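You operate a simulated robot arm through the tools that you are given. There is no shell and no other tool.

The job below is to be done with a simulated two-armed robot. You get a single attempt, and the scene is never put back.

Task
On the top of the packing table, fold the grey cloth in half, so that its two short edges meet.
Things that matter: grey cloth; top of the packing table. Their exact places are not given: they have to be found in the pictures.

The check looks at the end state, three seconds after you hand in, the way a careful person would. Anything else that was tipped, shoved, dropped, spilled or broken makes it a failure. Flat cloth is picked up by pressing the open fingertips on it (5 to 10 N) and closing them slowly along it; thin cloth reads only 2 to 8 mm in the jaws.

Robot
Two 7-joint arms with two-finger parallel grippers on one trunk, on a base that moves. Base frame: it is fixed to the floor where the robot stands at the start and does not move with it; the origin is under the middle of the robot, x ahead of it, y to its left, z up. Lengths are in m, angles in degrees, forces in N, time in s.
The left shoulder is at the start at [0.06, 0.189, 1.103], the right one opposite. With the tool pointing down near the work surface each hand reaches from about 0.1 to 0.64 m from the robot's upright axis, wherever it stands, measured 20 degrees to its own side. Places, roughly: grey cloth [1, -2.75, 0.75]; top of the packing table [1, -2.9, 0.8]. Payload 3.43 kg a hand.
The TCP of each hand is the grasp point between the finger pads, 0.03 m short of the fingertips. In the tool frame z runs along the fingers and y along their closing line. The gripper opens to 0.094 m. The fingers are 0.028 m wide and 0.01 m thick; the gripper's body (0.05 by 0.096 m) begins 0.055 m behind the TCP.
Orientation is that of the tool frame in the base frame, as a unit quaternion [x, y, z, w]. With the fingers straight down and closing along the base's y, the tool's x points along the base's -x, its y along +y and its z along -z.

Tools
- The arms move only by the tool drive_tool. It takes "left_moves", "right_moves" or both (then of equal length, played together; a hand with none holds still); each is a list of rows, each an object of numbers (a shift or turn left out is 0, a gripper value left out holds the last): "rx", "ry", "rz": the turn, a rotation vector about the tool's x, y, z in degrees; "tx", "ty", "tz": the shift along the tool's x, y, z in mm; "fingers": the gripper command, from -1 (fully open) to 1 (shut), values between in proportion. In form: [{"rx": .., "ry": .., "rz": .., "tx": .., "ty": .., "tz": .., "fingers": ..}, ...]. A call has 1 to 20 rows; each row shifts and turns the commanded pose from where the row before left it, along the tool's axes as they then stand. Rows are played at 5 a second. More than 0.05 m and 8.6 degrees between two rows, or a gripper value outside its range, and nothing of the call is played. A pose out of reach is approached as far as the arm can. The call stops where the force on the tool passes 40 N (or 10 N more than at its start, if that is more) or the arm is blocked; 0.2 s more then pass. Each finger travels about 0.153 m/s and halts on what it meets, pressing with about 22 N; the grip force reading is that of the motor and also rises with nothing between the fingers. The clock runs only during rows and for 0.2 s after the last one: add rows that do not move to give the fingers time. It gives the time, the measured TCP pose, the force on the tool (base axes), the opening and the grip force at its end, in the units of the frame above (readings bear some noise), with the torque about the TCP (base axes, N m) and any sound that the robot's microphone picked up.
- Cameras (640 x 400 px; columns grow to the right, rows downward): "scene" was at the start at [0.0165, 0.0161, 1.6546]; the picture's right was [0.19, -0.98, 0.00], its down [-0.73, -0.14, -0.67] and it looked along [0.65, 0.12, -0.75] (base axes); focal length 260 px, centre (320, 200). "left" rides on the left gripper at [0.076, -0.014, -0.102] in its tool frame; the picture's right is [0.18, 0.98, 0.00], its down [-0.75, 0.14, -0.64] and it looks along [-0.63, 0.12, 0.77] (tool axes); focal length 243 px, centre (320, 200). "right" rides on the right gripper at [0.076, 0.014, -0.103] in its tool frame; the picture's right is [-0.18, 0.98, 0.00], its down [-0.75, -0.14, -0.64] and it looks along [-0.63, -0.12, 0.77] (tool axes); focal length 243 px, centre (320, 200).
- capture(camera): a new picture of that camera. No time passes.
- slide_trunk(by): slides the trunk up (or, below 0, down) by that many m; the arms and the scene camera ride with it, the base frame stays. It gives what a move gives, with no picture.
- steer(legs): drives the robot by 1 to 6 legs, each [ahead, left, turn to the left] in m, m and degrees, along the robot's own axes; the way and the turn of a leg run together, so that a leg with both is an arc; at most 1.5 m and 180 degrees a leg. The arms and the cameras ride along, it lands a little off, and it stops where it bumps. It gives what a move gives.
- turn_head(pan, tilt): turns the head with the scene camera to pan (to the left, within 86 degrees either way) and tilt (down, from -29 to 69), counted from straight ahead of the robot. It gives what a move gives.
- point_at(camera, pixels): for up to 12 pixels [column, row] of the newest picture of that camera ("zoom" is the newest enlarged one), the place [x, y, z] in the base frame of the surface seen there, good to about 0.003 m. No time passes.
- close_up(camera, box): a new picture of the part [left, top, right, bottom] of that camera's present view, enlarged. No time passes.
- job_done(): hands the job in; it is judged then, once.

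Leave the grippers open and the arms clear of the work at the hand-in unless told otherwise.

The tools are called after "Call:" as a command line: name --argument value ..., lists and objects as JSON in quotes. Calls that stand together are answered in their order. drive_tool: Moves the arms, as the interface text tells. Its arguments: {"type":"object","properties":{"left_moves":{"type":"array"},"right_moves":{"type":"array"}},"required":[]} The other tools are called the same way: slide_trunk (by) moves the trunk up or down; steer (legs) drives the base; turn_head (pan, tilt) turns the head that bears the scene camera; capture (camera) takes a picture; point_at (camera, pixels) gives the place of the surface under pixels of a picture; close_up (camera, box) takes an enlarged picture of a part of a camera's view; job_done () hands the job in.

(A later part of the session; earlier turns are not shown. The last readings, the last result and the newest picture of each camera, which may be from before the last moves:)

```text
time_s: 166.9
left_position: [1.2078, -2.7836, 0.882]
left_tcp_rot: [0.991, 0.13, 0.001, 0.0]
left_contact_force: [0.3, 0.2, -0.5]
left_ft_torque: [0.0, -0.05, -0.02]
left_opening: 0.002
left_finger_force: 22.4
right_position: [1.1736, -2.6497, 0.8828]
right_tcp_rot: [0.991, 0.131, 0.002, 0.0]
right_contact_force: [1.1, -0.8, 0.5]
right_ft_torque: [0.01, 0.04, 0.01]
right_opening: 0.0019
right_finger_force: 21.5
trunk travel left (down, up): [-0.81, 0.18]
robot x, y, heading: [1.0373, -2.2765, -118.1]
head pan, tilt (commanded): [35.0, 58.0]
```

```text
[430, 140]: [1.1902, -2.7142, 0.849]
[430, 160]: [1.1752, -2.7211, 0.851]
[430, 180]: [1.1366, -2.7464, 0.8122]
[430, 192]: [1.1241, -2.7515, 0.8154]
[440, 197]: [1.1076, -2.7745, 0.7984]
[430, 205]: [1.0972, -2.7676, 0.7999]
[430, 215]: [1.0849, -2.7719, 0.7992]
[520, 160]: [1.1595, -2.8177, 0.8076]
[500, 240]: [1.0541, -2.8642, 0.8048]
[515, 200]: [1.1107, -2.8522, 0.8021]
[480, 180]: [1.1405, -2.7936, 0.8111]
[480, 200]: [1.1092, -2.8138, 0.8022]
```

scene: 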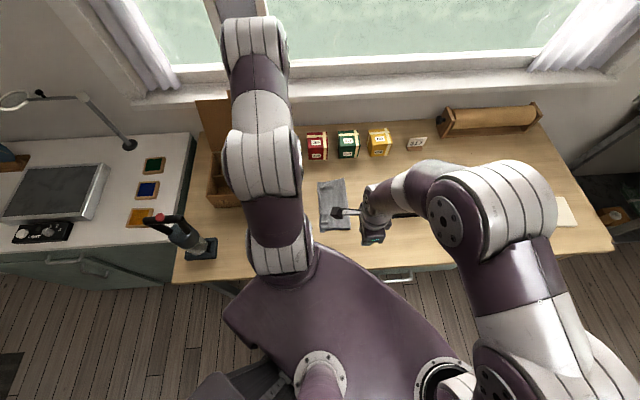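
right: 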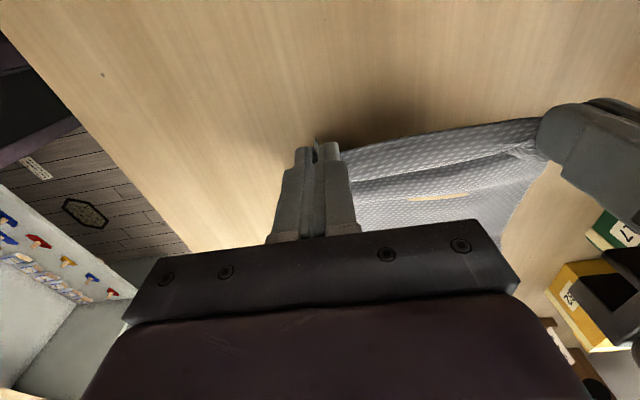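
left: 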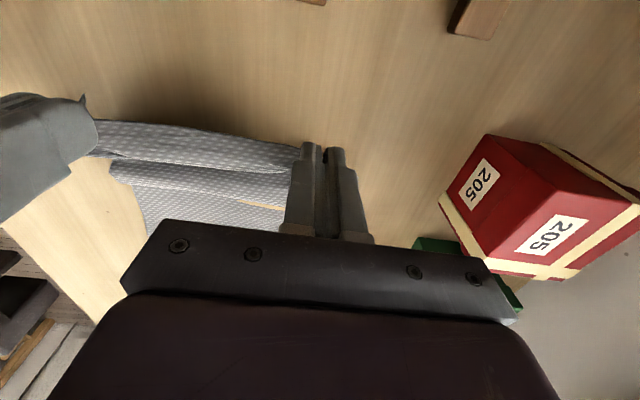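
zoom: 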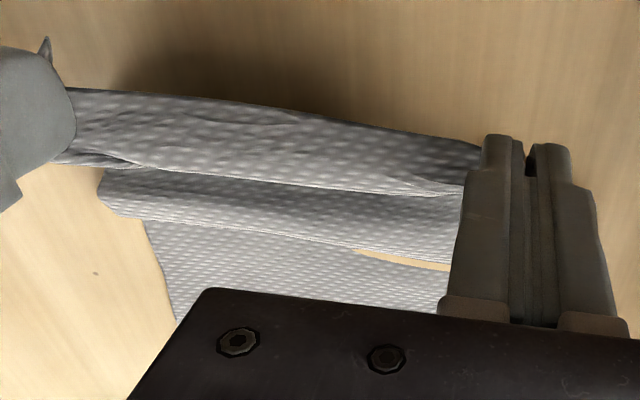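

The cloth lies to the right with one bump near the hands. I pull it flat: hands 30 mm left and 36 mm down.

Call:
drive_tool --left_moves '[{"tx": 6, "tz": 6}, {"tx": 6, "tz": 6}, {"tx": 6, "tz": 6}, {"tx": 6, "tz": 6}, {"tx": 3, "tz": 6}, {"tx": 3, "tz": 6}, {}]' --right_moves '[{"tx": 6, "tz": 6}, {"tx": 6, "tz": 6}, {"tx": 6, "tz": 6}, {"tx": 6, "tz": 6}, {"tx": 3, "tz": 6}, {"tx": 3, "tz": 6}, {}]'

Call:
capture --camera "right"

Call:
capture --camera "left"

Call:
close_up --camera "scene" --box '[260, 140, 420, 240]'

```text
time_s: 168.5
left_position: [1.2376, -2.7739, 0.8457]
left_tcp_rot: [0.992, 0.13, 0.001, -0.001]
left_contact_force: [0.2, -0.8, -0.3]
left_ft_torque: [0.05, 0.0, 0.01]
left_opening: 0.0018
left_finger_force: 22.3
right_position: [1.2033, -2.6417, 0.8479]
right_tcp_rot: [0.991, 0.131, 0.001, 0.0]
right_contact_force: [-0.2, -0.3, 0.0]
right_ft_torque: [-0.03, -0.02, -0.01]
right_opening: 0.0019
right_finger_force: 21.9
trunk travel left (down, up): [-0.81, 0.18]
robot x, y, heading: [1.0381, -2.2759, -117.9]
head pan, tilt (commanded): [35.0, 58.0]
```

```text
taken
```

right: 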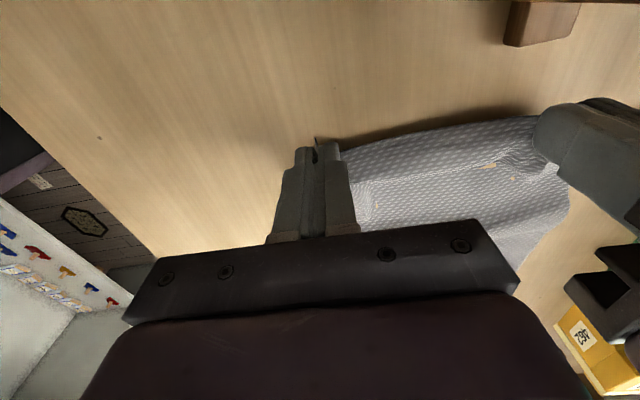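

```text
taken
```

left: 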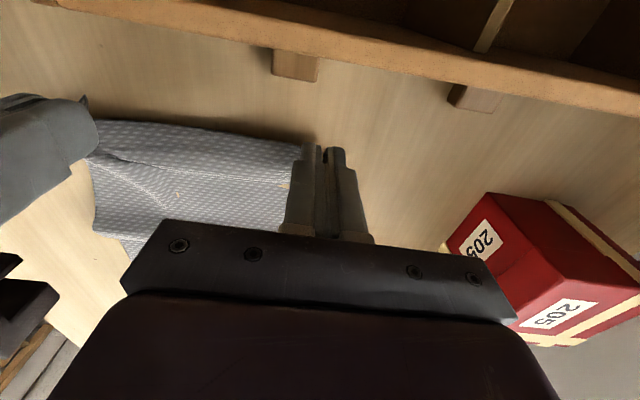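

```text
4.00 times, centred on (340, 190) of scene
```

zoom: 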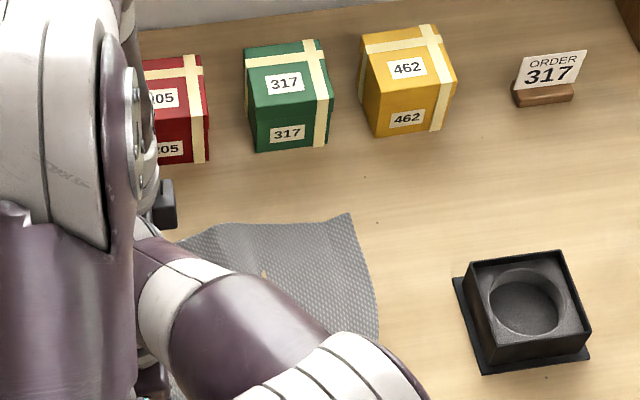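

The cloth is almost flat now. I lower 11 mm, open both jaws and lift away to let it relax.

Call:
drive_tool --left_moves '[{"tx": 2, "tz": 6}, {"tz": 5}, {}, {"fingers": 0.85}, {"fingers": 0.7}, {"fingers": 0.55}, {"fingers": 0.4}, {}, {"tz": -8}, {"tz": -20}, {"tz": -25}, {"tz": -25}, {"tz": -25}, {}]' --right_moves '[{"tx": 2, "tz": 6}, {"tz": 6}, {}, {"fingers": 0.85}, {"fingers": 0.7}, {"fingers": 0.55}, {"fingers": 0.4}, {}, {"tz": -8}, {"tz": -20}, {"tz": -25}, {"tz": -25}, {"tz": -25}, {}]'

Call:
capture --camera "right"

Call:
capture --camera "left"

```text
time_s: 171.5
left_position: [1.2403, -2.7772, 0.9361]
left_tcp_rot: [0.991, 0.13, 0.0, 0.0]
left_contact_force: [-0.6, 0.3, 0.2]
left_ft_torque: [0.01, -0.02, 0.03]
left_opening: 0.0282
left_finger_force: 0.1
right_position: [1.2056, -2.6429, 0.938]
right_tcp_rot: [0.991, 0.132, 0.001, -0.001]
right_contact_force: [-0.7, -1.0, 0.0]
right_ft_torque: [-0.02, 0.0, -0.01]
right_opening: 0.0281
right_finger_force: 0.1
trunk travel left (down, up): [-0.81, 0.18]
robot x, y, heading: [1.0389, -2.2732, -117.8]
head pan, tilt (commanded): [35.0, 58.0]
```

```text
taken
```

right: 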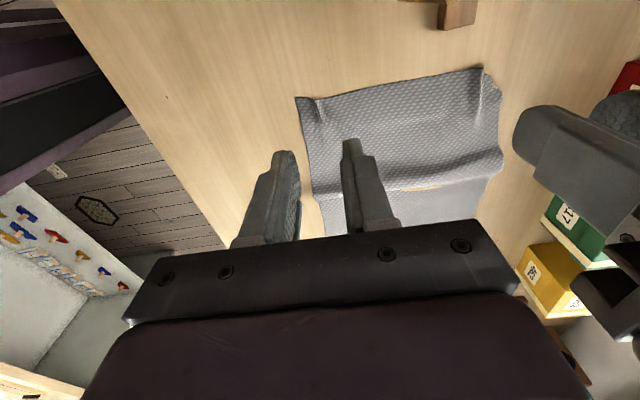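

```text
taken
```

left: 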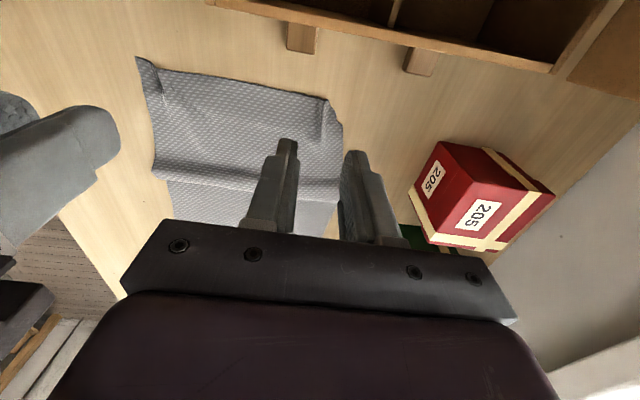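

Let me move the hands clear and look from above.

Call:
drive_tool --left_moves '[{"tz": -25}, {"tz": -25}, {"tz": -25}, {"tx": 20}, {"tx": 20}, {}, {}, {}]' --right_moves '[{"tz": -25}, {"tz": -25}, {"tx": -30, "ty": -25}, {"tx": -30, "ty": -25}, {"tx": -30, "ty": -25}, {"tx": -30, "ty": -25}, {"tx": -30, "ty": -25}, {"tx": -30, "ty": -25}]'

Call:
close_up --camera "scene" --box '[260, 140, 420, 240]'

Call:
close_up --camera "left" --box '[120, 60, 440, 260]'

```text
time_s: 173.3
left_position: [1.2763, -2.7651, 1.0118]
left_tcp_rot: [0.991, 0.131, 0.0, -0.001]
left_contact_force: [-0.6, 0.5, 0.6]
left_ft_torque: [0.02, -0.01, -0.02]
left_opening: 0.0282
left_finger_force: 0.1
right_position: [0.9897, -2.545, 0.9883]
right_tcp_rot: [0.991, 0.131, 0.001, 0.0]
right_contact_force: [0.4, 0.9, 0.1]
right_ft_torque: [0.01, 0.05, 0.01]
right_opening: 0.0281
right_finger_force: 0.1
trunk travel left (down, up): [-0.81, 0.18]
robot x, y, heading: [1.0367, -2.2734, -118.2]
head pan, tilt (commanded): [35.0, 58.0]
```

```text
4.00 times, centred on (340, 190) of scene
```

zoom: 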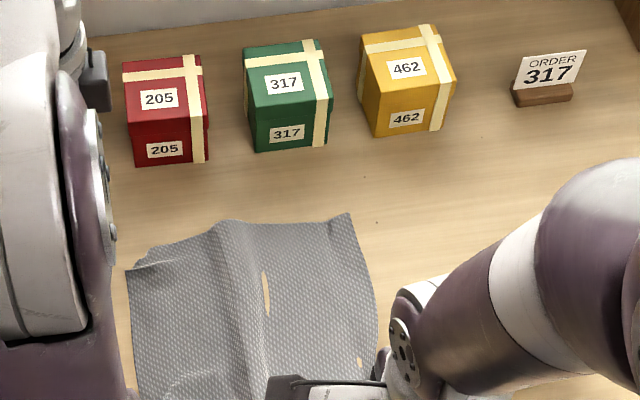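

```text
2.00 times, centred on (280, 160) of left
```

zoom: 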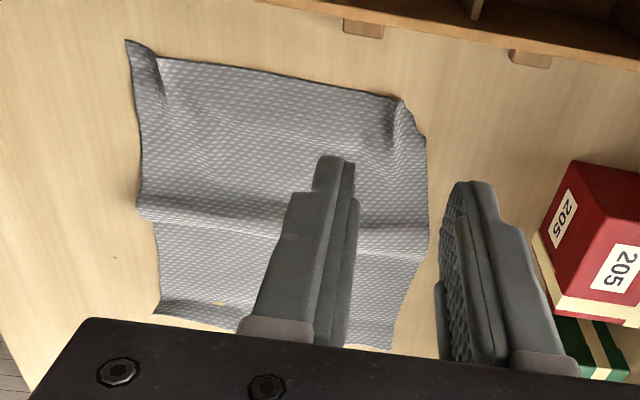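

The cloth lies open with a ridge along the old fold and the far-left corner tail turned in. I measure corners and the ridge.

Call:
point_at --camera "zoom" --pixels '[[129, 44], [165, 60], [280, 80], [395, 98], [403, 105], [425, 138], [140, 210], [425, 255], [158, 311], [390, 347], [230, 205], [300, 150]]'

Call:
capture --camera "scene"

Call:
point_at --camera "scene" --pixels '[[347, 194], [354, 220], [318, 196], [326, 215], [292, 207], [295, 230], [310, 200], [335, 205]]'

```text
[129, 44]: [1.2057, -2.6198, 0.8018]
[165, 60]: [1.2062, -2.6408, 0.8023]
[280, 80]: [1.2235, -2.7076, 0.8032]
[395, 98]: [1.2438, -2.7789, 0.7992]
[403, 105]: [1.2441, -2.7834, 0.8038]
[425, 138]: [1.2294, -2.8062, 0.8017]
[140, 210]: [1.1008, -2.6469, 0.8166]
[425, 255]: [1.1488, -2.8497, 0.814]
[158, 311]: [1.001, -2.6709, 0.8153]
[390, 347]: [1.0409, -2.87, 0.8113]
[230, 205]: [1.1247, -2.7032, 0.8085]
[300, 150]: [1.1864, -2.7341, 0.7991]
```

```text
taken
```

scene: 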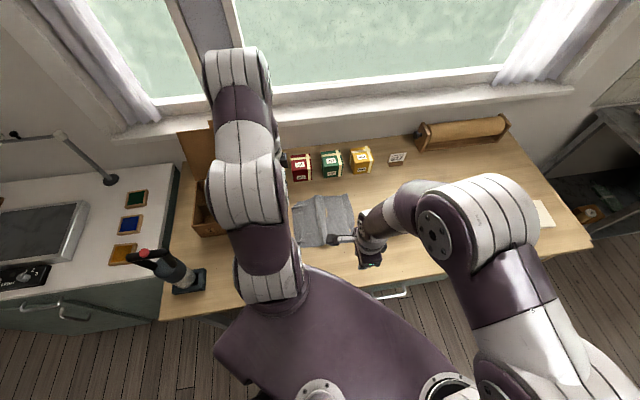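

```text
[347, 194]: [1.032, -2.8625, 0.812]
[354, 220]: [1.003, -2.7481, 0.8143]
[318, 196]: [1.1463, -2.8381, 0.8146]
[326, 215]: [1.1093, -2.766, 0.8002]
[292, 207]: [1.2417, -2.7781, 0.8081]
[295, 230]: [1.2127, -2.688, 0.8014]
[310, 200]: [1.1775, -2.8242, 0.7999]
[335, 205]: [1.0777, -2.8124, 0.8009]
```

The left corner D is fine; A is turned in by about 2 cm. The ridge (0.375) is close to the cloth's middle, so it will help the next fold. I straighten A first: closed left fingertips go over its flap (0.452, 3.018).

Call:
drive_tool --left_moves '[{"tx": -22, "ty": 6, "fingers": 1.0}, {"tx": -22, "ty": 6}, {"tx": -21, "ty": 5}, {"tz": 40}, {"tz": 40}, {"tz": 40}, {"tz": 35}, {"tz": 15}, {"tz": 4}, {}]'

Call:
close_up --camera "left" --box '[160, 60, 480, 260]'

```text
time_s: 175.5
left_position: [1.2198, -2.7975, 0.84]
left_tcp_rot: [0.991, 0.131, 0.001, 0.0]
left_contact_force: [-0.3, 0.4, 0.4]
left_ft_torque: [-0.02, -0.02, 0.02]
left_opening: 0.0
left_finger_force: 22.0
right_position: [0.9907, -2.5452, 0.9893]
right_tcp_rot: [0.991, 0.131, 0.001, 0.001]
right_contact_force: [0.0, 0.2, 0.5]
right_ft_torque: [0.0, -0.01, 0.0]
right_opening: 0.0282
right_finger_force: 0.2
trunk travel left (down, up): [-0.81, 0.18]
robot x, y, heading: [1.0391, -2.2744, -117.8]
head pan, tilt (commanded): [35.0, 58.0]
```

```text
2.00 times, centred on (320, 160) of left
```

zoom: 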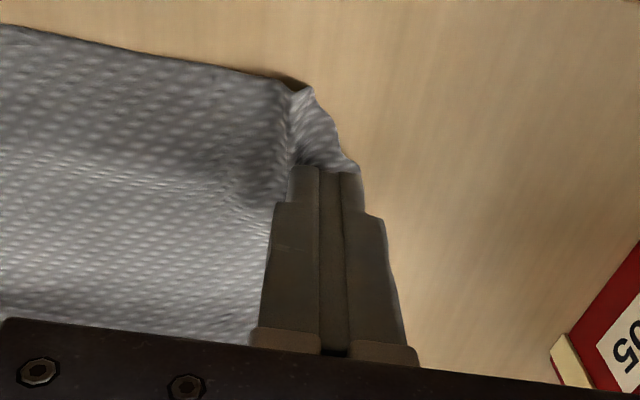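

The fingertips are over the flap near A. I lower to a light press and drag it 24 mm left, 8 mm outward.

Call:
drive_tool --left_moves '[{"tz": 4}, {"tz": 2.5}, {"tz": 1.5}, {"tz": 1}, {}, {}]'

```text
time_s: 176.9
left_position: [1.2206, -2.7981, 0.8298]
left_tcp_rot: [0.991, 0.131, 0.001, 0.001]
left_contact_force: [0.0, -0.8, 8.5]
left_ft_torque: [-0.02, -0.12, -0.01]
left_opening: 0.0001
left_finger_force: 21.7
right_position: [0.99, -2.547, 0.9888]
right_tcp_rot: [0.991, 0.132, 0.001, 0.001]
right_contact_force: [-0.7, -0.3, 0.0]
right_ft_torque: [0.0, 0.02, -0.03]
right_opening: 0.028
right_finger_force: 0.1
trunk travel left (down, up): [-0.81, 0.18]
robot x, y, heading: [1.0394, -2.2761, -117.8]
head pan, tilt (commanded): [35.0, 58.0]
```

Call:
drive_tool --left_moves '[{"tz": -0.3}, {"tx": 3, "ty": 1}, {"tx": 3, "ty": 1}, {"tx": 3, "ty": 1}, {"tx": 3, "ty": 1}, {"tx": 3, "ty": 1}, {"tx": 3, "ty": 1}, {"tx": 3, "ty": 1}, {"tx": 3, "ty": 1}, {}]'

Call:
close_up --camera "left" --box '[160, 60, 480, 260]'

```text
time_s: 179.1
left_position: [1.2453, -2.8002, 0.8316]
left_tcp_rot: [0.991, 0.13, 0.001, 0.0]
left_contact_force: [-1.1, 0.1, 3.1]
left_ft_torque: [-0.01, -0.01, 0.02]
left_opening: 0.0001
left_finger_force: 22.0
right_position: [0.9902, -2.546, 0.9891]
right_tcp_rot: [0.991, 0.131, 0.001, 0.0]
right_contact_force: [-0.6, 0.1, 0.0]
right_ft_torque: [-0.01, 0.0, 0.0]
right_opening: 0.0281
right_finger_force: 0.0
trunk travel left (down, up): [-0.81, 0.18]
robot x, y, heading: [1.0409, -2.2719, -118.0]
head pan, tilt (commanded): [35.0, 58.0]
```

```text
2.00 times, centred on (320, 160) of left
```

zoom: 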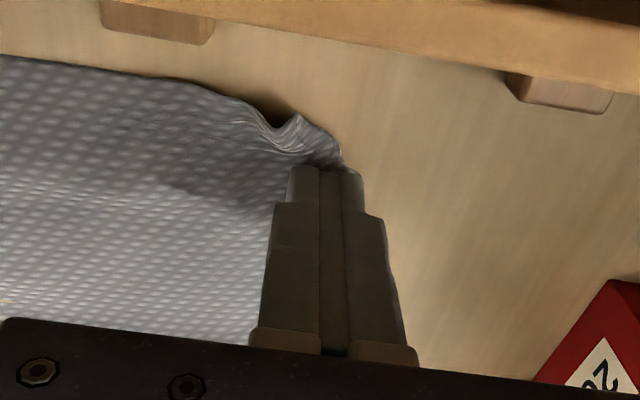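

Call:
drive_tool --left_moves '[{"tz": -4}, {"tz": -15}, {"tz": -25}, {"tz": -25}, {"tz": -20, "tx": -15}, {"tx": -15}, {"tx": -10}, {}, {}]'

Call:
capture --camera "left"

Call:
close_up --camera "left" --box '[100, 0, 420, 200]'

```text
time_s: 181.1
left_position: [1.2074, -2.8083, 0.9208]
left_tcp_rot: [0.991, 0.13, 0.002, 0.0]
left_contact_force: [-1.8, 1.0, 0.0]
left_ft_torque: [0.03, 0.02, 0.0]
left_opening: 0.0
left_finger_force: 22.3
right_position: [0.9907, -2.5459, 0.9885]
right_tcp_rot: [0.991, 0.132, 0.0, 0.0]
right_contact_force: [0.1, -0.8, -0.4]
right_ft_torque: [-0.02, 0.01, -0.04]
right_opening: 0.0283
right_finger_force: 0.1
trunk travel left (down, up): [-0.81, 0.18]
robot x, y, heading: [1.0407, -2.2724, -117.8]
head pan, tilt (commanded): [35.0, 58.0]
```

```text
taken
```

left: 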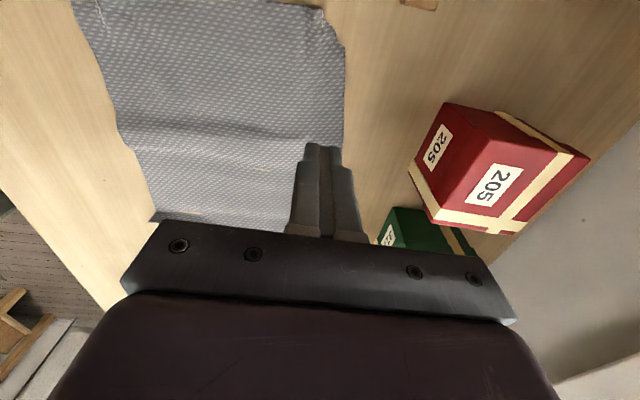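

```text
2.00 times, centred on (260, 100) of left
```

zoom: 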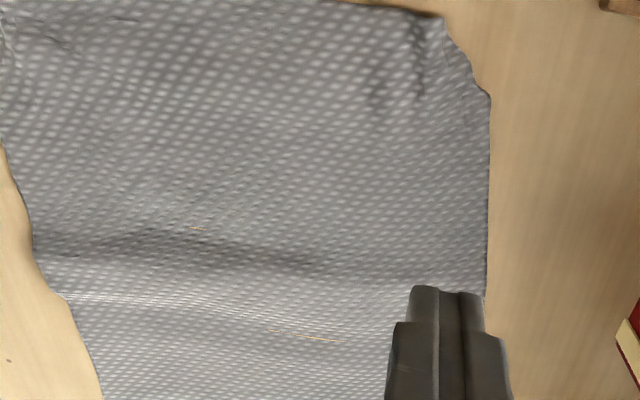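

The A corner still looks cut off diagonally – its tip must be tucked under. I'll grip the left edge a few cm inside that corner, lift it so the tip can drop free, and lay it back outward. First a measured view of the edge.

Call:
drive_tool --left_moves '[{"tx": 20, "tz": -15, "fingers": 0.404}, {"tx": 20, "tz": -10}, {"ty": -20}, {"ty": -20}]'

Call:
capture --camera "left"

Call:
close_up --camera "left" --box '[130, 40, 450, 240]'

```text
time_s: 182.1
left_position: [1.2353, -2.7607, 0.9459]
left_tcp_rot: [0.991, 0.131, 0.001, 0.0]
left_contact_force: [-0.9, -0.4, 0.5]
left_ft_torque: [-0.01, 0.01, -0.01]
left_opening: 0.0281
left_finger_force: 0.0
right_position: [0.9908, -2.5455, 0.9886]
right_tcp_rot: [0.991, 0.132, 0.001, 0.0]
right_contact_force: [0.7, -0.7, 0.9]
right_ft_torque: [-0.01, 0.02, -0.02]
right_opening: 0.0279
right_finger_force: 0.1
trunk travel left (down, up): [-0.81, 0.18]
robot x, y, heading: [1.0398, -2.2767, -118.0]
head pan, tilt (commanded): [35.0, 58.0]
```

```text
taken
```

left: 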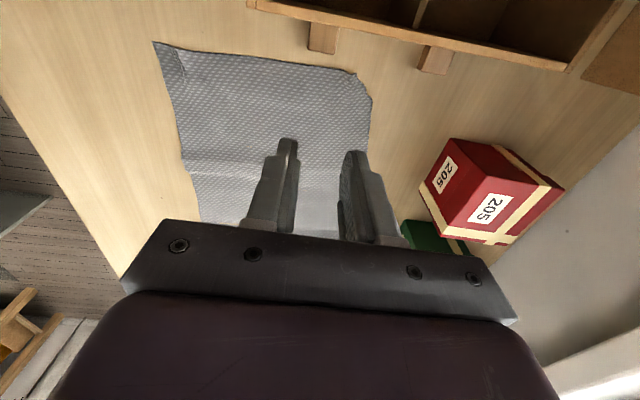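

```text
2.00 times, centred on (290, 140) of left
```

zoom: 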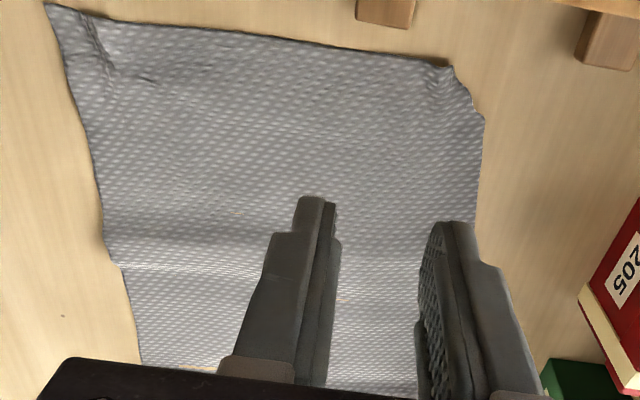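

Call:
point_at --camera "zoom" --pixels '[[48, 6], [120, 20], [200, 32], [300, 45], [350, 52], [400, 60], [450, 68], [484, 120], [478, 200], [430, 100], [300, 80], [110, 250]]'

```text
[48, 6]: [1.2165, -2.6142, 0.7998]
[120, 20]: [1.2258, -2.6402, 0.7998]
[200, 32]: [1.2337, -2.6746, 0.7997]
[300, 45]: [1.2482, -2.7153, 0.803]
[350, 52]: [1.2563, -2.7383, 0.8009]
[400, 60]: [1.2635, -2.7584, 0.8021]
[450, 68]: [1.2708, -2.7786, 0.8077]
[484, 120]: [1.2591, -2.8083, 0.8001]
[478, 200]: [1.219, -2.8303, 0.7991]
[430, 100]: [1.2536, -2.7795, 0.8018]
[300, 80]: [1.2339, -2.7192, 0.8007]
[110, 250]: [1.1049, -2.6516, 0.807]
```

The cloth's left edge is now at 0.50–0.51 across, close to the box latch (0.519), so I keep the fingers right of 0.51. I go to (0.495, 2.945) and press.

Call:
drive_tool --left_moves '[{"tx": 8, "ty": -20}, {"tx": 8, "ty": -21}, {"tz": 30}, {"tz": 30}, {"tz": 30}, {"tz": 15}, {"tz": 6}, {"tz": 2.5}, {}, {}]'

Call:
close_up --camera "left" --box '[160, 60, 480, 260]'

```text
time_s: 184.3
left_position: [1.2407, -2.7183, 0.831]
left_tcp_rot: [0.992, 0.13, 0.001, 0.001]
left_contact_force: [1.8, -1.2, 12.0]
left_ft_torque: [0.07, -0.06, -0.01]
left_opening: 0.0281
left_finger_force: 0.0
right_position: [0.9915, -2.5455, 0.9901]
right_tcp_rot: [0.991, 0.131, 0.0, 0.0]
right_contact_force: [0.0, -1.0, 0.8]
right_ft_torque: [-0.03, 0.0, -0.02]
right_opening: 0.0281
right_finger_force: 0.1
trunk travel left (down, up): [-0.81, 0.18]
robot x, y, heading: [1.04, -2.2717, -118.0]
head pan, tilt (commanded): [35.0, 58.0]
```

```text
2.00 times, centred on (320, 160) of left
```

zoom: 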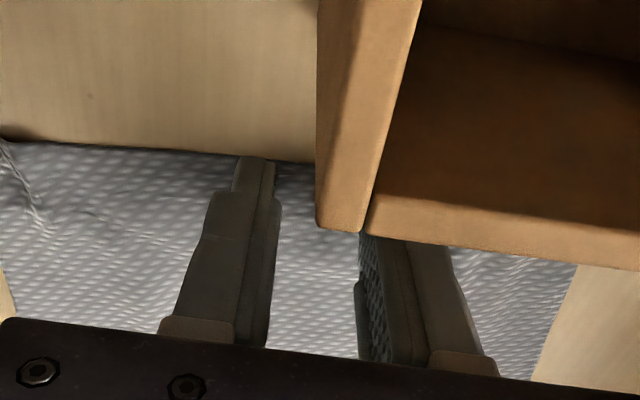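

Pressing 12 N; the box edge is seen close to the hand camera but the camera is above it. I ease up 0.4 mm and close slowly.

Call:
drive_tool --left_moves '[{"tz": -0.4, "fingers": 0.46}, {"fingers": 0.52}, {"fingers": 0.58}, {"fingers": 0.64}, {"fingers": 0.7}, {"fingers": 0.76}, {"fingers": 0.82}, {"fingers": 0.88}, {"fingers": 0.94}, {"fingers": 1.0}, {}, {}]'

```text
time_s: 186.9
left_position: [1.2402, -2.7171, 0.8312]
left_tcp_rot: [0.991, 0.131, 0.001, 0.001]
left_contact_force: [0.1, -0.1, 4.8]
left_ft_torque: [-0.02, -0.03, 0.01]
left_opening: 0.0018
left_finger_force: 21.9
right_position: [0.9908, -2.547, 0.9885]
right_tcp_rot: [0.991, 0.132, 0.001, 0.0]
right_contact_force: [0.1, 0.7, -0.3]
right_ft_torque: [0.0, 0.0, 0.01]
right_opening: 0.0284
right_finger_force: 0.0
trunk travel left (down, up): [-0.81, 0.18]
robot x, y, heading: [1.0408, -2.2732, -118.1]
head pan, tilt (commanded): [35.0, 58.0]
```

Gripped (1.8 mm). I lift 100 mm while moving 60 mm right, away from the box, so the far corner hangs free.

Call:
drive_tool --left_moves '[{"tz": -10, "tx": -4}, {"tz": -12, "tx": -6}, {"tz": -14, "tx": -8}, {"tz": -16, "tx": -8}, {"tz": -16, "tx": -8}, {"tz": -16, "tx": -8}, {"tz": -16, "tx": -8}, {"tx": -10}, {}, {}]'

Call:
capture --camera "left"

Call:
close_up --camera "scene" --box '[260, 140, 420, 240]'

```text
time_s: 189.1
left_position: [1.1814, -2.7324, 0.9326]
left_tcp_rot: [0.991, 0.13, 0.0, -0.001]
left_contact_force: [-0.2, 0.2, 0.6]
left_ft_torque: [0.01, -0.02, -0.01]
left_opening: 0.0018
left_finger_force: 21.9
right_position: [0.991, -2.5469, 0.9881]
right_tcp_rot: [0.991, 0.131, 0.001, 0.0]
right_contact_force: [-0.5, 0.0, 0.1]
right_ft_torque: [0.01, 0.01, -0.02]
right_opening: 0.0281
right_finger_force: 0.1
trunk travel left (down, up): [-0.81, 0.18]
robot x, y, heading: [1.0434, -2.2768, -118.1]
head pan, tilt (commanded): [35.0, 58.0]
```

```text
taken
```

left: 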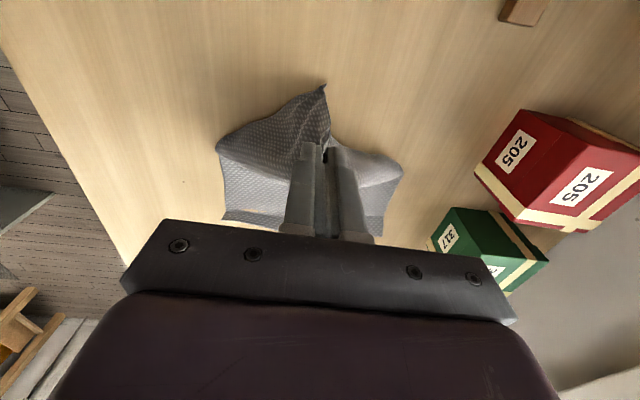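

```text
4.00 times, centred on (340, 190) of scene
```

zoom: 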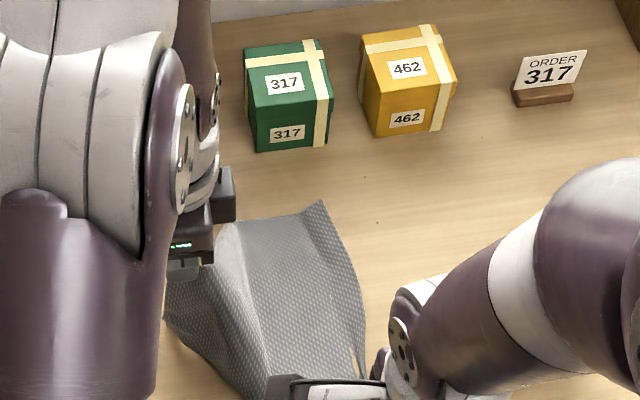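

The far corner now hangs free. I lower while moving right, so that both hanging corners trail outward to the left, then release.

Call:
drive_tool --left_moves '[{"tz": 14}, {"tz": 14}, {"tz": 12, "tx": -5}, {"tz": 12, "tx": -8}, {"tz": 12, "tx": -8}, {"tz": 12, "tx": -8}, {"tz": 12, "tx": -8}, {"tz": 9, "tx": -6}, {}, {"fingers": 0.8}, {"fingers": 0.6}, {"fingers": 0.4}, {}, {"tz": -20}, {"tz": -40}, {"tz": -40}, {}]'

Call:
capture --camera "left"

Call:
close_up --camera "left" --box '[120, 0, 440, 200]'

```text
time_s: 192.7
left_position: [1.1387, -2.7428, 0.9362]
left_tcp_rot: [0.991, 0.131, 0.002, 0.0]
left_contact_force: [1.5, -0.1, 0.4]
left_ft_torque: [0.0, 0.01, 0.01]
left_opening: 0.028
left_finger_force: 0.1
right_position: [0.9903, -2.5457, 0.9886]
right_tcp_rot: [0.991, 0.131, 0.001, 0.0]
right_contact_force: [-0.1, -1.0, 0.0]
right_ft_torque: [0.0, 0.04, -0.02]
right_opening: 0.0282
right_finger_force: 0.1
trunk travel left (down, up): [-0.81, 0.18]
robot x, y, heading: [1.0392, -2.2713, -118.0]
head pan, tilt (commanded): [35.0, 58.0]
```

```text
taken
```

left: 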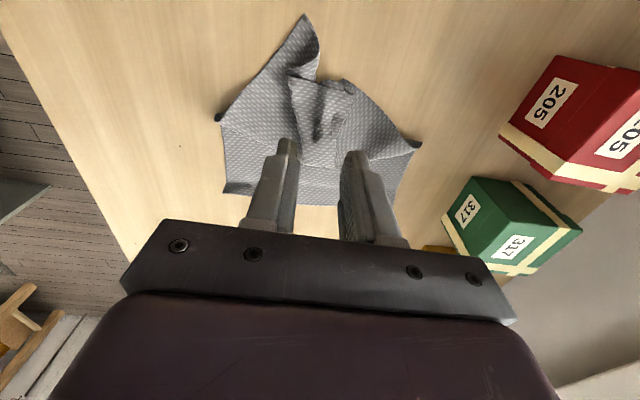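

```text
2.00 times, centred on (280, 100) of left
```

zoom: 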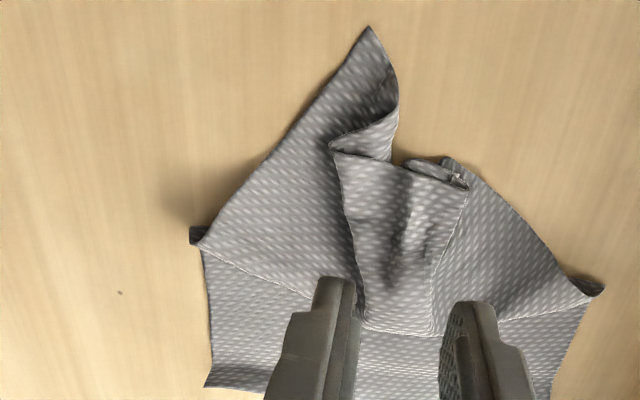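

The cloth is now rumpled, with the near corner spiking left and the far corner curled. I get a clear view to find both corners for a two-handed re-spread.

Call:
drive_tool --left_moves '[{"tx": -25, "tz": -25}, {"tx": -25, "tz": -25}, {"tx": -15}]'

Call:
capture --camera "left"

Call:
close_up --camera "left" --box '[170, 0, 430, 165]'

Call:
close_up --camera "scene" --box '[260, 160, 380, 260]'

```text
time_s: 193.5
left_position: [1.0759, -2.7603, 0.9846]
left_tcp_rot: [0.991, 0.132, 0.001, 0.0]
left_contact_force: [-0.1, 0.0, 0.0]
left_ft_torque: [0.01, -0.02, 0.04]
left_opening: 0.0281
left_finger_force: 0.1
right_position: [0.9905, -2.5473, 0.989]
right_tcp_rot: [0.991, 0.131, 0.001, 0.001]
right_contact_force: [0.5, -0.2, -1.5]
right_ft_torque: [0.03, 0.03, -0.02]
right_opening: 0.0284
right_finger_force: 0.1
trunk travel left (down, up): [-0.81, 0.18]
robot x, y, heading: [1.0423, -2.2757, -118.2]
head pan, tilt (commanded): [35.0, 58.0]
```

```text
taken
```

left: 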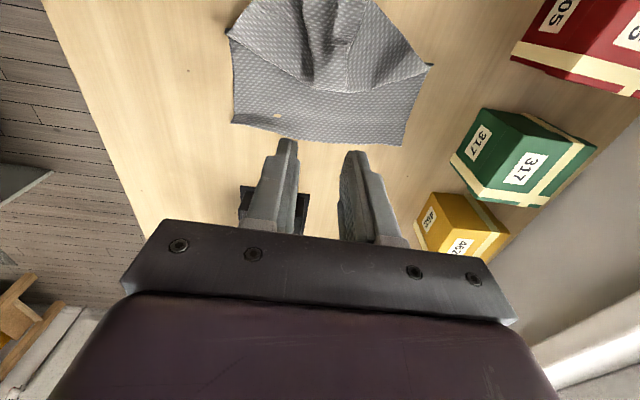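

```text
2.42 times, centred on (300, 82) of left
```

zoom: 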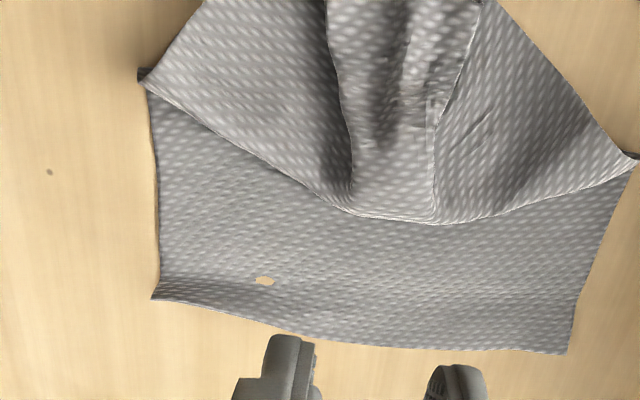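

```text
4.00 times, centred on (320, 210) of scene
```

zoom: 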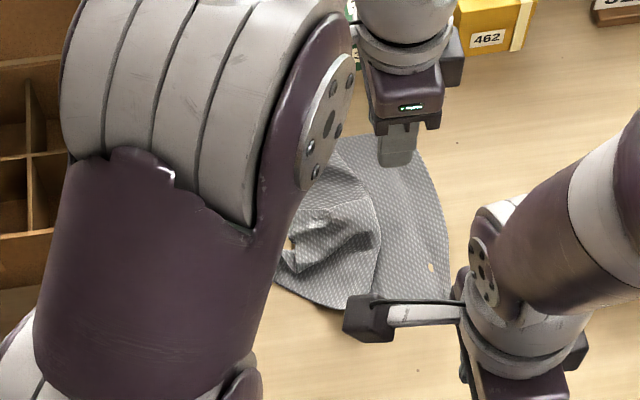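

Call:
drive_tool --left_moves '[{"tx": 22}, {"tx": 22}, {"tx": 22}, {"tx": 20, "ty": 10}, {"tx": 20, "ty": 10}, {"ty": 15}]'

Call:
capture --camera "left"

Call:
close_up --camera "left" --box '[160, 50, 380, 190]'

```text
time_s: 194.9
left_position: [1.1898, -2.7665, 0.9836]
left_tcp_rot: [0.991, 0.131, 0.0, -0.001]
left_contact_force: [-0.3, -0.8, -0.7]
left_ft_torque: [0.02, 0.0, -0.01]
left_opening: 0.028
left_finger_force: 0.0
right_position: [0.9918, -2.5464, 0.9883]
right_tcp_rot: [0.991, 0.132, 0.001, 0.0]
right_contact_force: [0.9, 1.3, -0.1]
right_ft_torque: [0.02, 0.02, -0.01]
right_opening: 0.0282
right_finger_force: 0.0
trunk travel left (down, up): [-0.81, 0.18]
robot x, y, heading: [1.038, -2.2772, -118.0]
head pan, tilt (commanded): [35.0, 58.0]
```

```text
taken
```

left: 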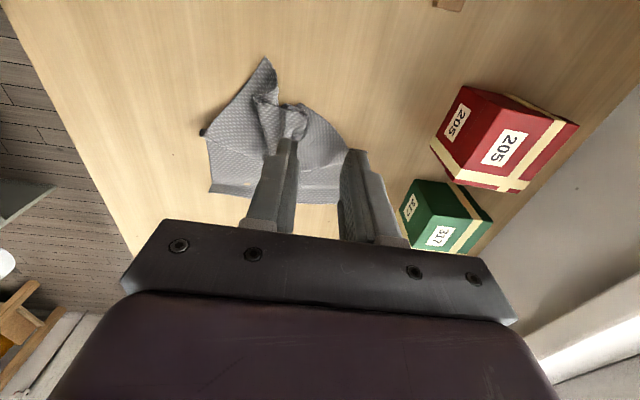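

```text
2.86 times, centred on (270, 120) of left
```

zoom: 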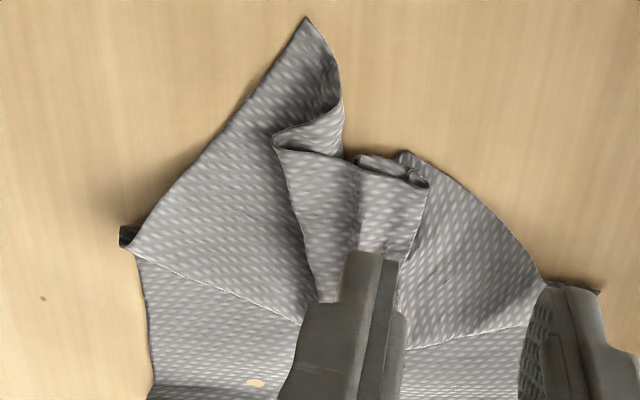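

I measure the two corners: D tip at zoom (308,18) and A near (407,157).

Call:
point_at --camera "zoom" --pixels '[[308, 22], [300, 60], [338, 70], [343, 100], [277, 143], [405, 158], [412, 172], [425, 185], [450, 180], [380, 160], [355, 165], [500, 240]]'

```text
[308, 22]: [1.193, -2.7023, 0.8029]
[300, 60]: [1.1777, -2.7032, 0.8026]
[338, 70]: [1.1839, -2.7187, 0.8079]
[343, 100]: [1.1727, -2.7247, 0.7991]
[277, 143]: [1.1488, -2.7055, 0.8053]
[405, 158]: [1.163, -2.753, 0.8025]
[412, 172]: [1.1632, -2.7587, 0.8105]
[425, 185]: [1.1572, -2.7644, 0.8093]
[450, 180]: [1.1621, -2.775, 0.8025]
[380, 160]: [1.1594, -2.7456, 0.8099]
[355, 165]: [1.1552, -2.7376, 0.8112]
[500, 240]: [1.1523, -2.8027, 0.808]
```

D's tip is at (0.453, 2.919) and A at about (0.411, 2.960) – too close for both hands at once. First the left hand moves up and outward; the right hand goes over D with 14 mm opening.

Call:
drive_tool --left_moves '[{"ty": 20, "tz": -20}, {"ty": 20, "tz": -20}, {"ty": 20, "tz": -20}, {}, {}, {}, {}, {}, {}]' --right_moves '[{"fingers": 0.702}, {}, {"tx": 25, "ty": 34}, {"tx": 25, "ty": 34}, {"tx": 25, "ty": 34}, {"tx": 24, "ty": 34}, {"tx": 22, "ty": 34}, {"tx": 20, "ty": 32}, {}]'

Call:
drive_tool --right_moves '[{"tz": 30}, {"tz": 30}, {"tz": 30}, {"tz": 25}, {}]'

Call:
capture --camera "right"

Call:
close_up --camera "right" --box '[200, 60, 440, 210]'

```text
time_s: 196.9
left_position: [1.2032, -2.8248, 1.0447]
left_tcp_rot: [0.991, 0.13, 0.0, 0.0]
left_contact_force: [0.3, -0.2, 0.3]
left_ft_torque: [0.05, 0.0, -0.02]
left_opening: 0.0281
left_finger_force: 0.0
right_position: [1.1621, -2.6853, 0.9886]
right_tcp_rot: [0.991, 0.131, 0.002, 0.0]
right_contact_force: [0.3, -0.5, 0.4]
right_ft_torque: [-0.02, -0.04, 0.03]
right_opening: 0.0142
right_finger_force: 0.2
right hand out of reach, approached as far as the arm can: row 8
trunk travel left (down, up): [-0.81, 0.18]
robot x, y, heading: [1.0376, -2.2756, -117.8]
head pan, tilt (commanded): [35.0, 58.0]
```

```text
time_s: 198.1
left_position: [1.2043, -2.8251, 1.0432]
left_tcp_rot: [0.991, 0.131, 0.001, 0.0]
left_contact_force: [0.1, 0.3, 0.3]
left_ft_torque: [-0.02, -0.01, 0.0]
left_opening: 0.0283
left_finger_force: 0.0
right_position: [1.1619, -2.6858, 0.8756]
right_tcp_rot: [0.991, 0.131, 0.001, 0.0]
right_contact_force: [-0.4, 0.9, 0.1]
right_ft_torque: [0.04, 0.0, 0.0]
right_opening: 0.0141
right_finger_force: 0.0
trunk travel left (down, up): [-0.81, 0.18]
robot x, y, heading: [1.0405, -2.2752, -117.7]
head pan, tilt (commanded): [35.0, 58.0]
```

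```text
taken
```

right: 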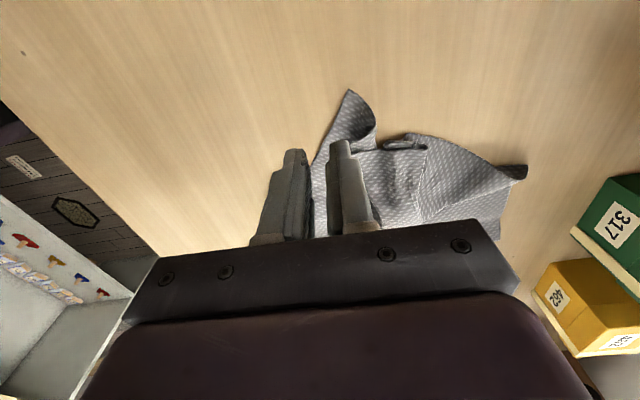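

```text
2.67 times, centred on (320, 135) of right
```

zoom: 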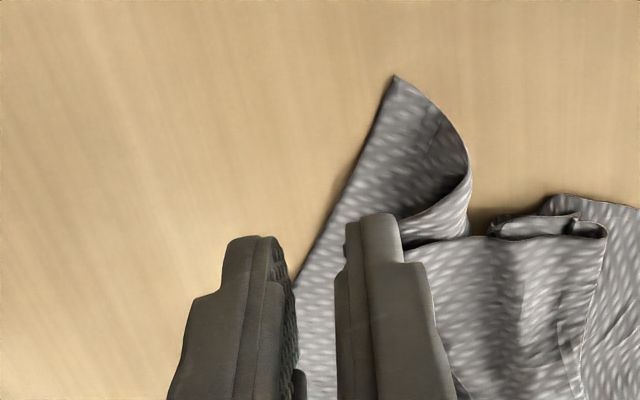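

The right arm can't reach D there, but the left can. I retract the right hand and use the left for D: it goes to (0.440, 2.919).

Call:
drive_tool --right_moves '[{"tz": -30}, {"tz": -30}, {"tz": -30, "ty": -20}, {"ty": -40, "tx": -15}, {"ty": -40, "tx": -25}, {"ty": -40, "tx": -30}, {"tx": -30}, {}, {}, {}]' --left_moves '[{}, {}, {}, {}, {"fingers": 0.702, "ty": -20}, {"ty": -30}, {"ty": -30, "tx": -10}, {"ty": -33, "tx": -10}, {}, {}]'

Call:
capture --camera "left"

```text
time_s: 200.3
left_position: [1.158, -2.7232, 1.0448]
left_tcp_rot: [0.992, 0.13, 0.001, -0.001]
left_contact_force: [0.6, -0.6, -0.9]
left_ft_torque: [-0.01, -0.02, -0.01]
left_opening: 0.0139
left_finger_force: 0.1
right_position: [1.0311, -2.5756, 0.9619]
right_tcp_rot: [0.991, 0.131, 0.001, 0.001]
right_contact_force: [-0.3, -0.6, 0.4]
right_ft_torque: [0.03, -0.01, 0.01]
right_opening: 0.0143
right_finger_force: 0.0
trunk travel left (down, up): [-0.81, 0.18]
robot x, y, heading: [1.0384, -2.2758, -118.4]
head pan, tilt (commanded): [35.0, 58.0]
```

```text
taken
```

left: 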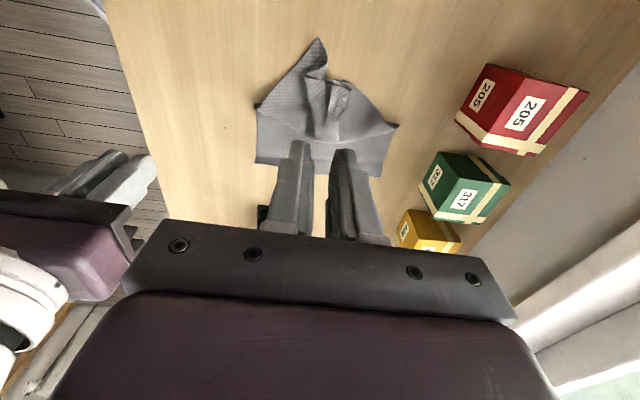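

Call:
drive_tool --left_moves '[{"tx": 13, "ty": -6}, {"tx": 13, "ty": -5}, {"tz": 40}, {"tz": 40}, {"tz": 40}, {"tz": 40}, {"tz": 20}, {}]'

Call:
close_up --camera "left" --box '[200, 60, 440, 210]'

```text
time_s: 202.1
left_position: [1.1786, -2.7019, 0.8666]
left_tcp_rot: [0.992, 0.13, 0.001, 0.0]
left_contact_force: [-1.2, 0.4, -0.3]
left_ft_torque: [-0.02, -0.05, 0.03]
left_opening: 0.0142
left_finger_force: 0.1
right_position: [1.0322, -2.5762, 0.9628]
right_tcp_rot: [0.991, 0.132, 0.001, 0.0]
right_contact_force: [0.3, 0.6, 0.5]
right_ft_torque: [0.01, 0.01, -0.01]
right_opening: 0.0135
right_finger_force: 0.1
trunk travel left (down, up): [-0.81, 0.18]
robot x, y, heading: [1.0392, -2.2717, -117.9]
head pan, tilt (commanded): [35.0, 58.0]
```

```text
2.67 times, centred on (320, 135) of left
```

zoom: 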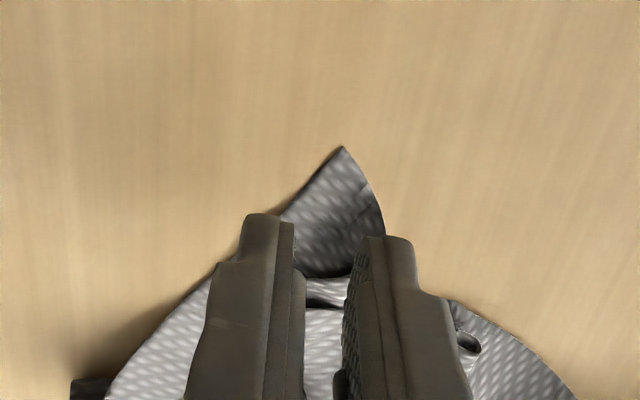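

D's tip lies between the fingers. I lower to light contact.

Call:
drive_tool --left_moves '[{"tz": 15}, {"tz": 10}, {"tz": 6}, {"tz": 3}, {"tz": 1.5}, {}, {}]'

```text
time_s: 203.7
left_position: [1.1788, -2.7036, 0.8311]
left_tcp_rot: [0.991, 0.131, 0.0, 0.004]
left_contact_force: [5.8, -5.0, 36.7]
left_ft_torque: [-0.41, 0.13, 0.09]
left_opening: 0.014
left_finger_force: 0.1
right_position: [1.0315, -2.5755, 0.9634]
right_tcp_rot: [0.991, 0.132, 0.001, 0.0]
right_contact_force: [0.4, 0.1, -0.2]
right_ft_torque: [0.03, -0.02, -0.04]
right_opening: 0.0141
right_finger_force: 0.0
trunk travel left (down, up): [-0.81, 0.18]
robot x, y, heading: [1.0385, -2.2742, -118.2]
head pan, tilt (commanded): [35.0, 58.0]
```

The force is 37 N, too much (several layers below). I ease up 2.6 mm and re-read.

Call:
drive_tool --left_moves '[{"tz": -1.5}, {"tz": -1.3}, {}]'

```text
time_s: 204.5
left_position: [1.1791, -2.7018, 0.8311]
left_tcp_rot: [0.991, 0.131, 0.001, -0.001]
left_contact_force: [-1.0, 0.3, 7.6]
left_ft_torque: [-0.1, 0.06, -0.01]
left_opening: 0.0132
left_finger_force: 0.0
right_position: [1.0321, -2.5765, 0.9617]
right_tcp_rot: [0.991, 0.133, 0.001, 0.0]
right_contact_force: [-0.3, 0.1, 0.0]
right_ft_torque: [0.0, 0.0, -0.02]
right_opening: 0.014
right_finger_force: 0.1
trunk travel left (down, up): [-0.81, 0.18]
robot x, y, heading: [1.0416, -2.274, -118.2]
head pan, tilt (commanded): [35.0, 58.0]
```

7.6 N now. I close slowly, then lift 40 mm and look.

Call:
drive_tool --left_moves '[{"fingers": 0.76}, {"fingers": 0.82}, {"fingers": 0.88}, {"fingers": 0.94}, {"fingers": 1.0}, {}, {}, {"tz": -6}, {"tz": -10}, {"tz": -12}, {"tz": -12}, {}]'

Call:
capture --camera "left"

Call:
close_up --camera "scene" --box '[260, 150, 400, 250]'

```text
time_s: 207.1
left_position: [1.1781, -2.7033, 0.8714]
left_tcp_rot: [0.991, 0.13, 0.001, 0.0]
left_contact_force: [0.2, -0.2, -0.5]
left_ft_torque: [0.01, 0.01, 0.01]
left_opening: 0.0003
left_finger_force: 21.8
right_position: [1.032, -2.576, 0.9623]
right_tcp_rot: [0.991, 0.131, 0.0, 0.0]
right_contact_force: [-0.7, -0.3, -0.2]
right_ft_torque: [-0.04, -0.01, -0.01]
right_opening: 0.0139
right_finger_force: 0.2
trunk travel left (down, up): [-0.81, 0.18]
robot x, y, heading: [1.0399, -2.2687, -118.0]
head pan, tilt (commanded): [35.0, 58.0]
```

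```text
taken
```

left: 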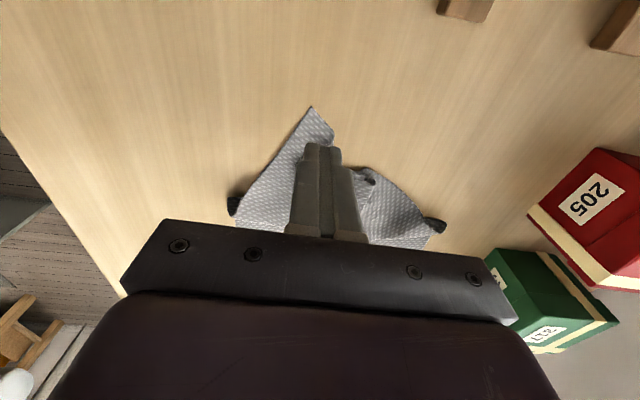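

```text
4.00 times, centred on (330, 200) of scene
```

zoom: 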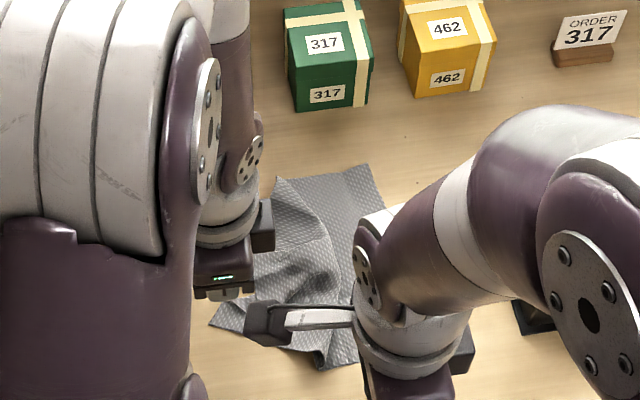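

Nothing was gripped (0.3 mm). Better idea: the right short edge is flat and single-layered; lifting the cloth by its two right corners will let the rumpled half fall straight. I raise the left hand and move it over to look at the right edge.

Call:
drive_tool --left_moves '[{"tz": -30}, {"tz": -30}, {"tx": -35, "ty": 10}, {"tx": -35, "ty": 10}, {"tx": -35, "ty": 10}, {"tx": -35, "ty": 10}, {"tx": -35, "ty": 5}, {"tx": -20}, {"fingers": 0.532}]'

Call:
capture --camera "left"

Call:
close_up --camera "left" --box '[140, 40, 460, 240]'

```text
time_s: 209.1
left_position: [1.0018, -2.7985, 0.9314]
left_tcp_rot: [0.991, 0.13, 0.001, 0.001]
left_contact_force: [-0.4, 0.5, -0.5]
left_ft_torque: [-0.01, 0.0, -0.02]
left_opening: 0.0221
left_finger_force: 0.2
right_position: [1.0321, -2.5776, 0.9632]
right_tcp_rot: [0.991, 0.131, 0.001, 0.0]
right_contact_force: [0.0, 0.5, -0.1]
right_ft_torque: [-0.01, -0.01, -0.05]
right_opening: 0.014
right_finger_force: 0.1
trunk travel left (down, up): [-0.81, 0.18]
robot x, y, heading: [1.0415, -2.2707, -118.2]
head pan, tilt (commanded): [35.0, 58.0]
```

```text
taken
```

left: 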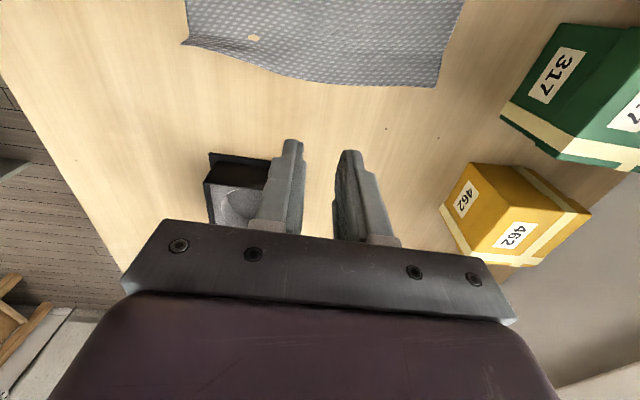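

```text
2.00 times, centred on (300, 140) of left
```

zoom: 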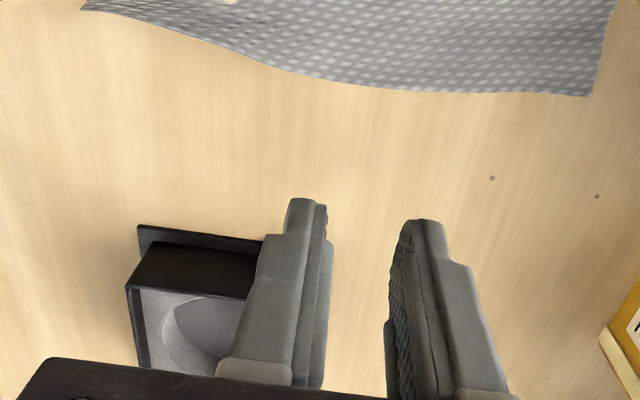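

The right edge is clear: near-right corner at (184,42), far-right corner at (434,86). I measure.

Call:
point_at --camera "left" --pixels '[[186, 43], [230, 50], [280, 70], [330, 81], [380, 84], [433, 85], [460, 10], [440, 60], [188, 20], [210, 165], [300, 60], [330, 30]]'

```text
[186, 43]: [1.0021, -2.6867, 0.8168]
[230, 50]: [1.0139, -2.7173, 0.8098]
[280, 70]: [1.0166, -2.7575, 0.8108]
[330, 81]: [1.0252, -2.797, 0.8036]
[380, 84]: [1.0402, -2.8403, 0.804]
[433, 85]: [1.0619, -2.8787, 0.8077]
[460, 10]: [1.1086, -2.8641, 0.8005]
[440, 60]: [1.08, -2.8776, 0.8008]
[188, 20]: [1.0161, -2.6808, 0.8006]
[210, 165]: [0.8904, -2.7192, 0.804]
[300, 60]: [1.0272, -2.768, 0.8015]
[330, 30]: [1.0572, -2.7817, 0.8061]
```

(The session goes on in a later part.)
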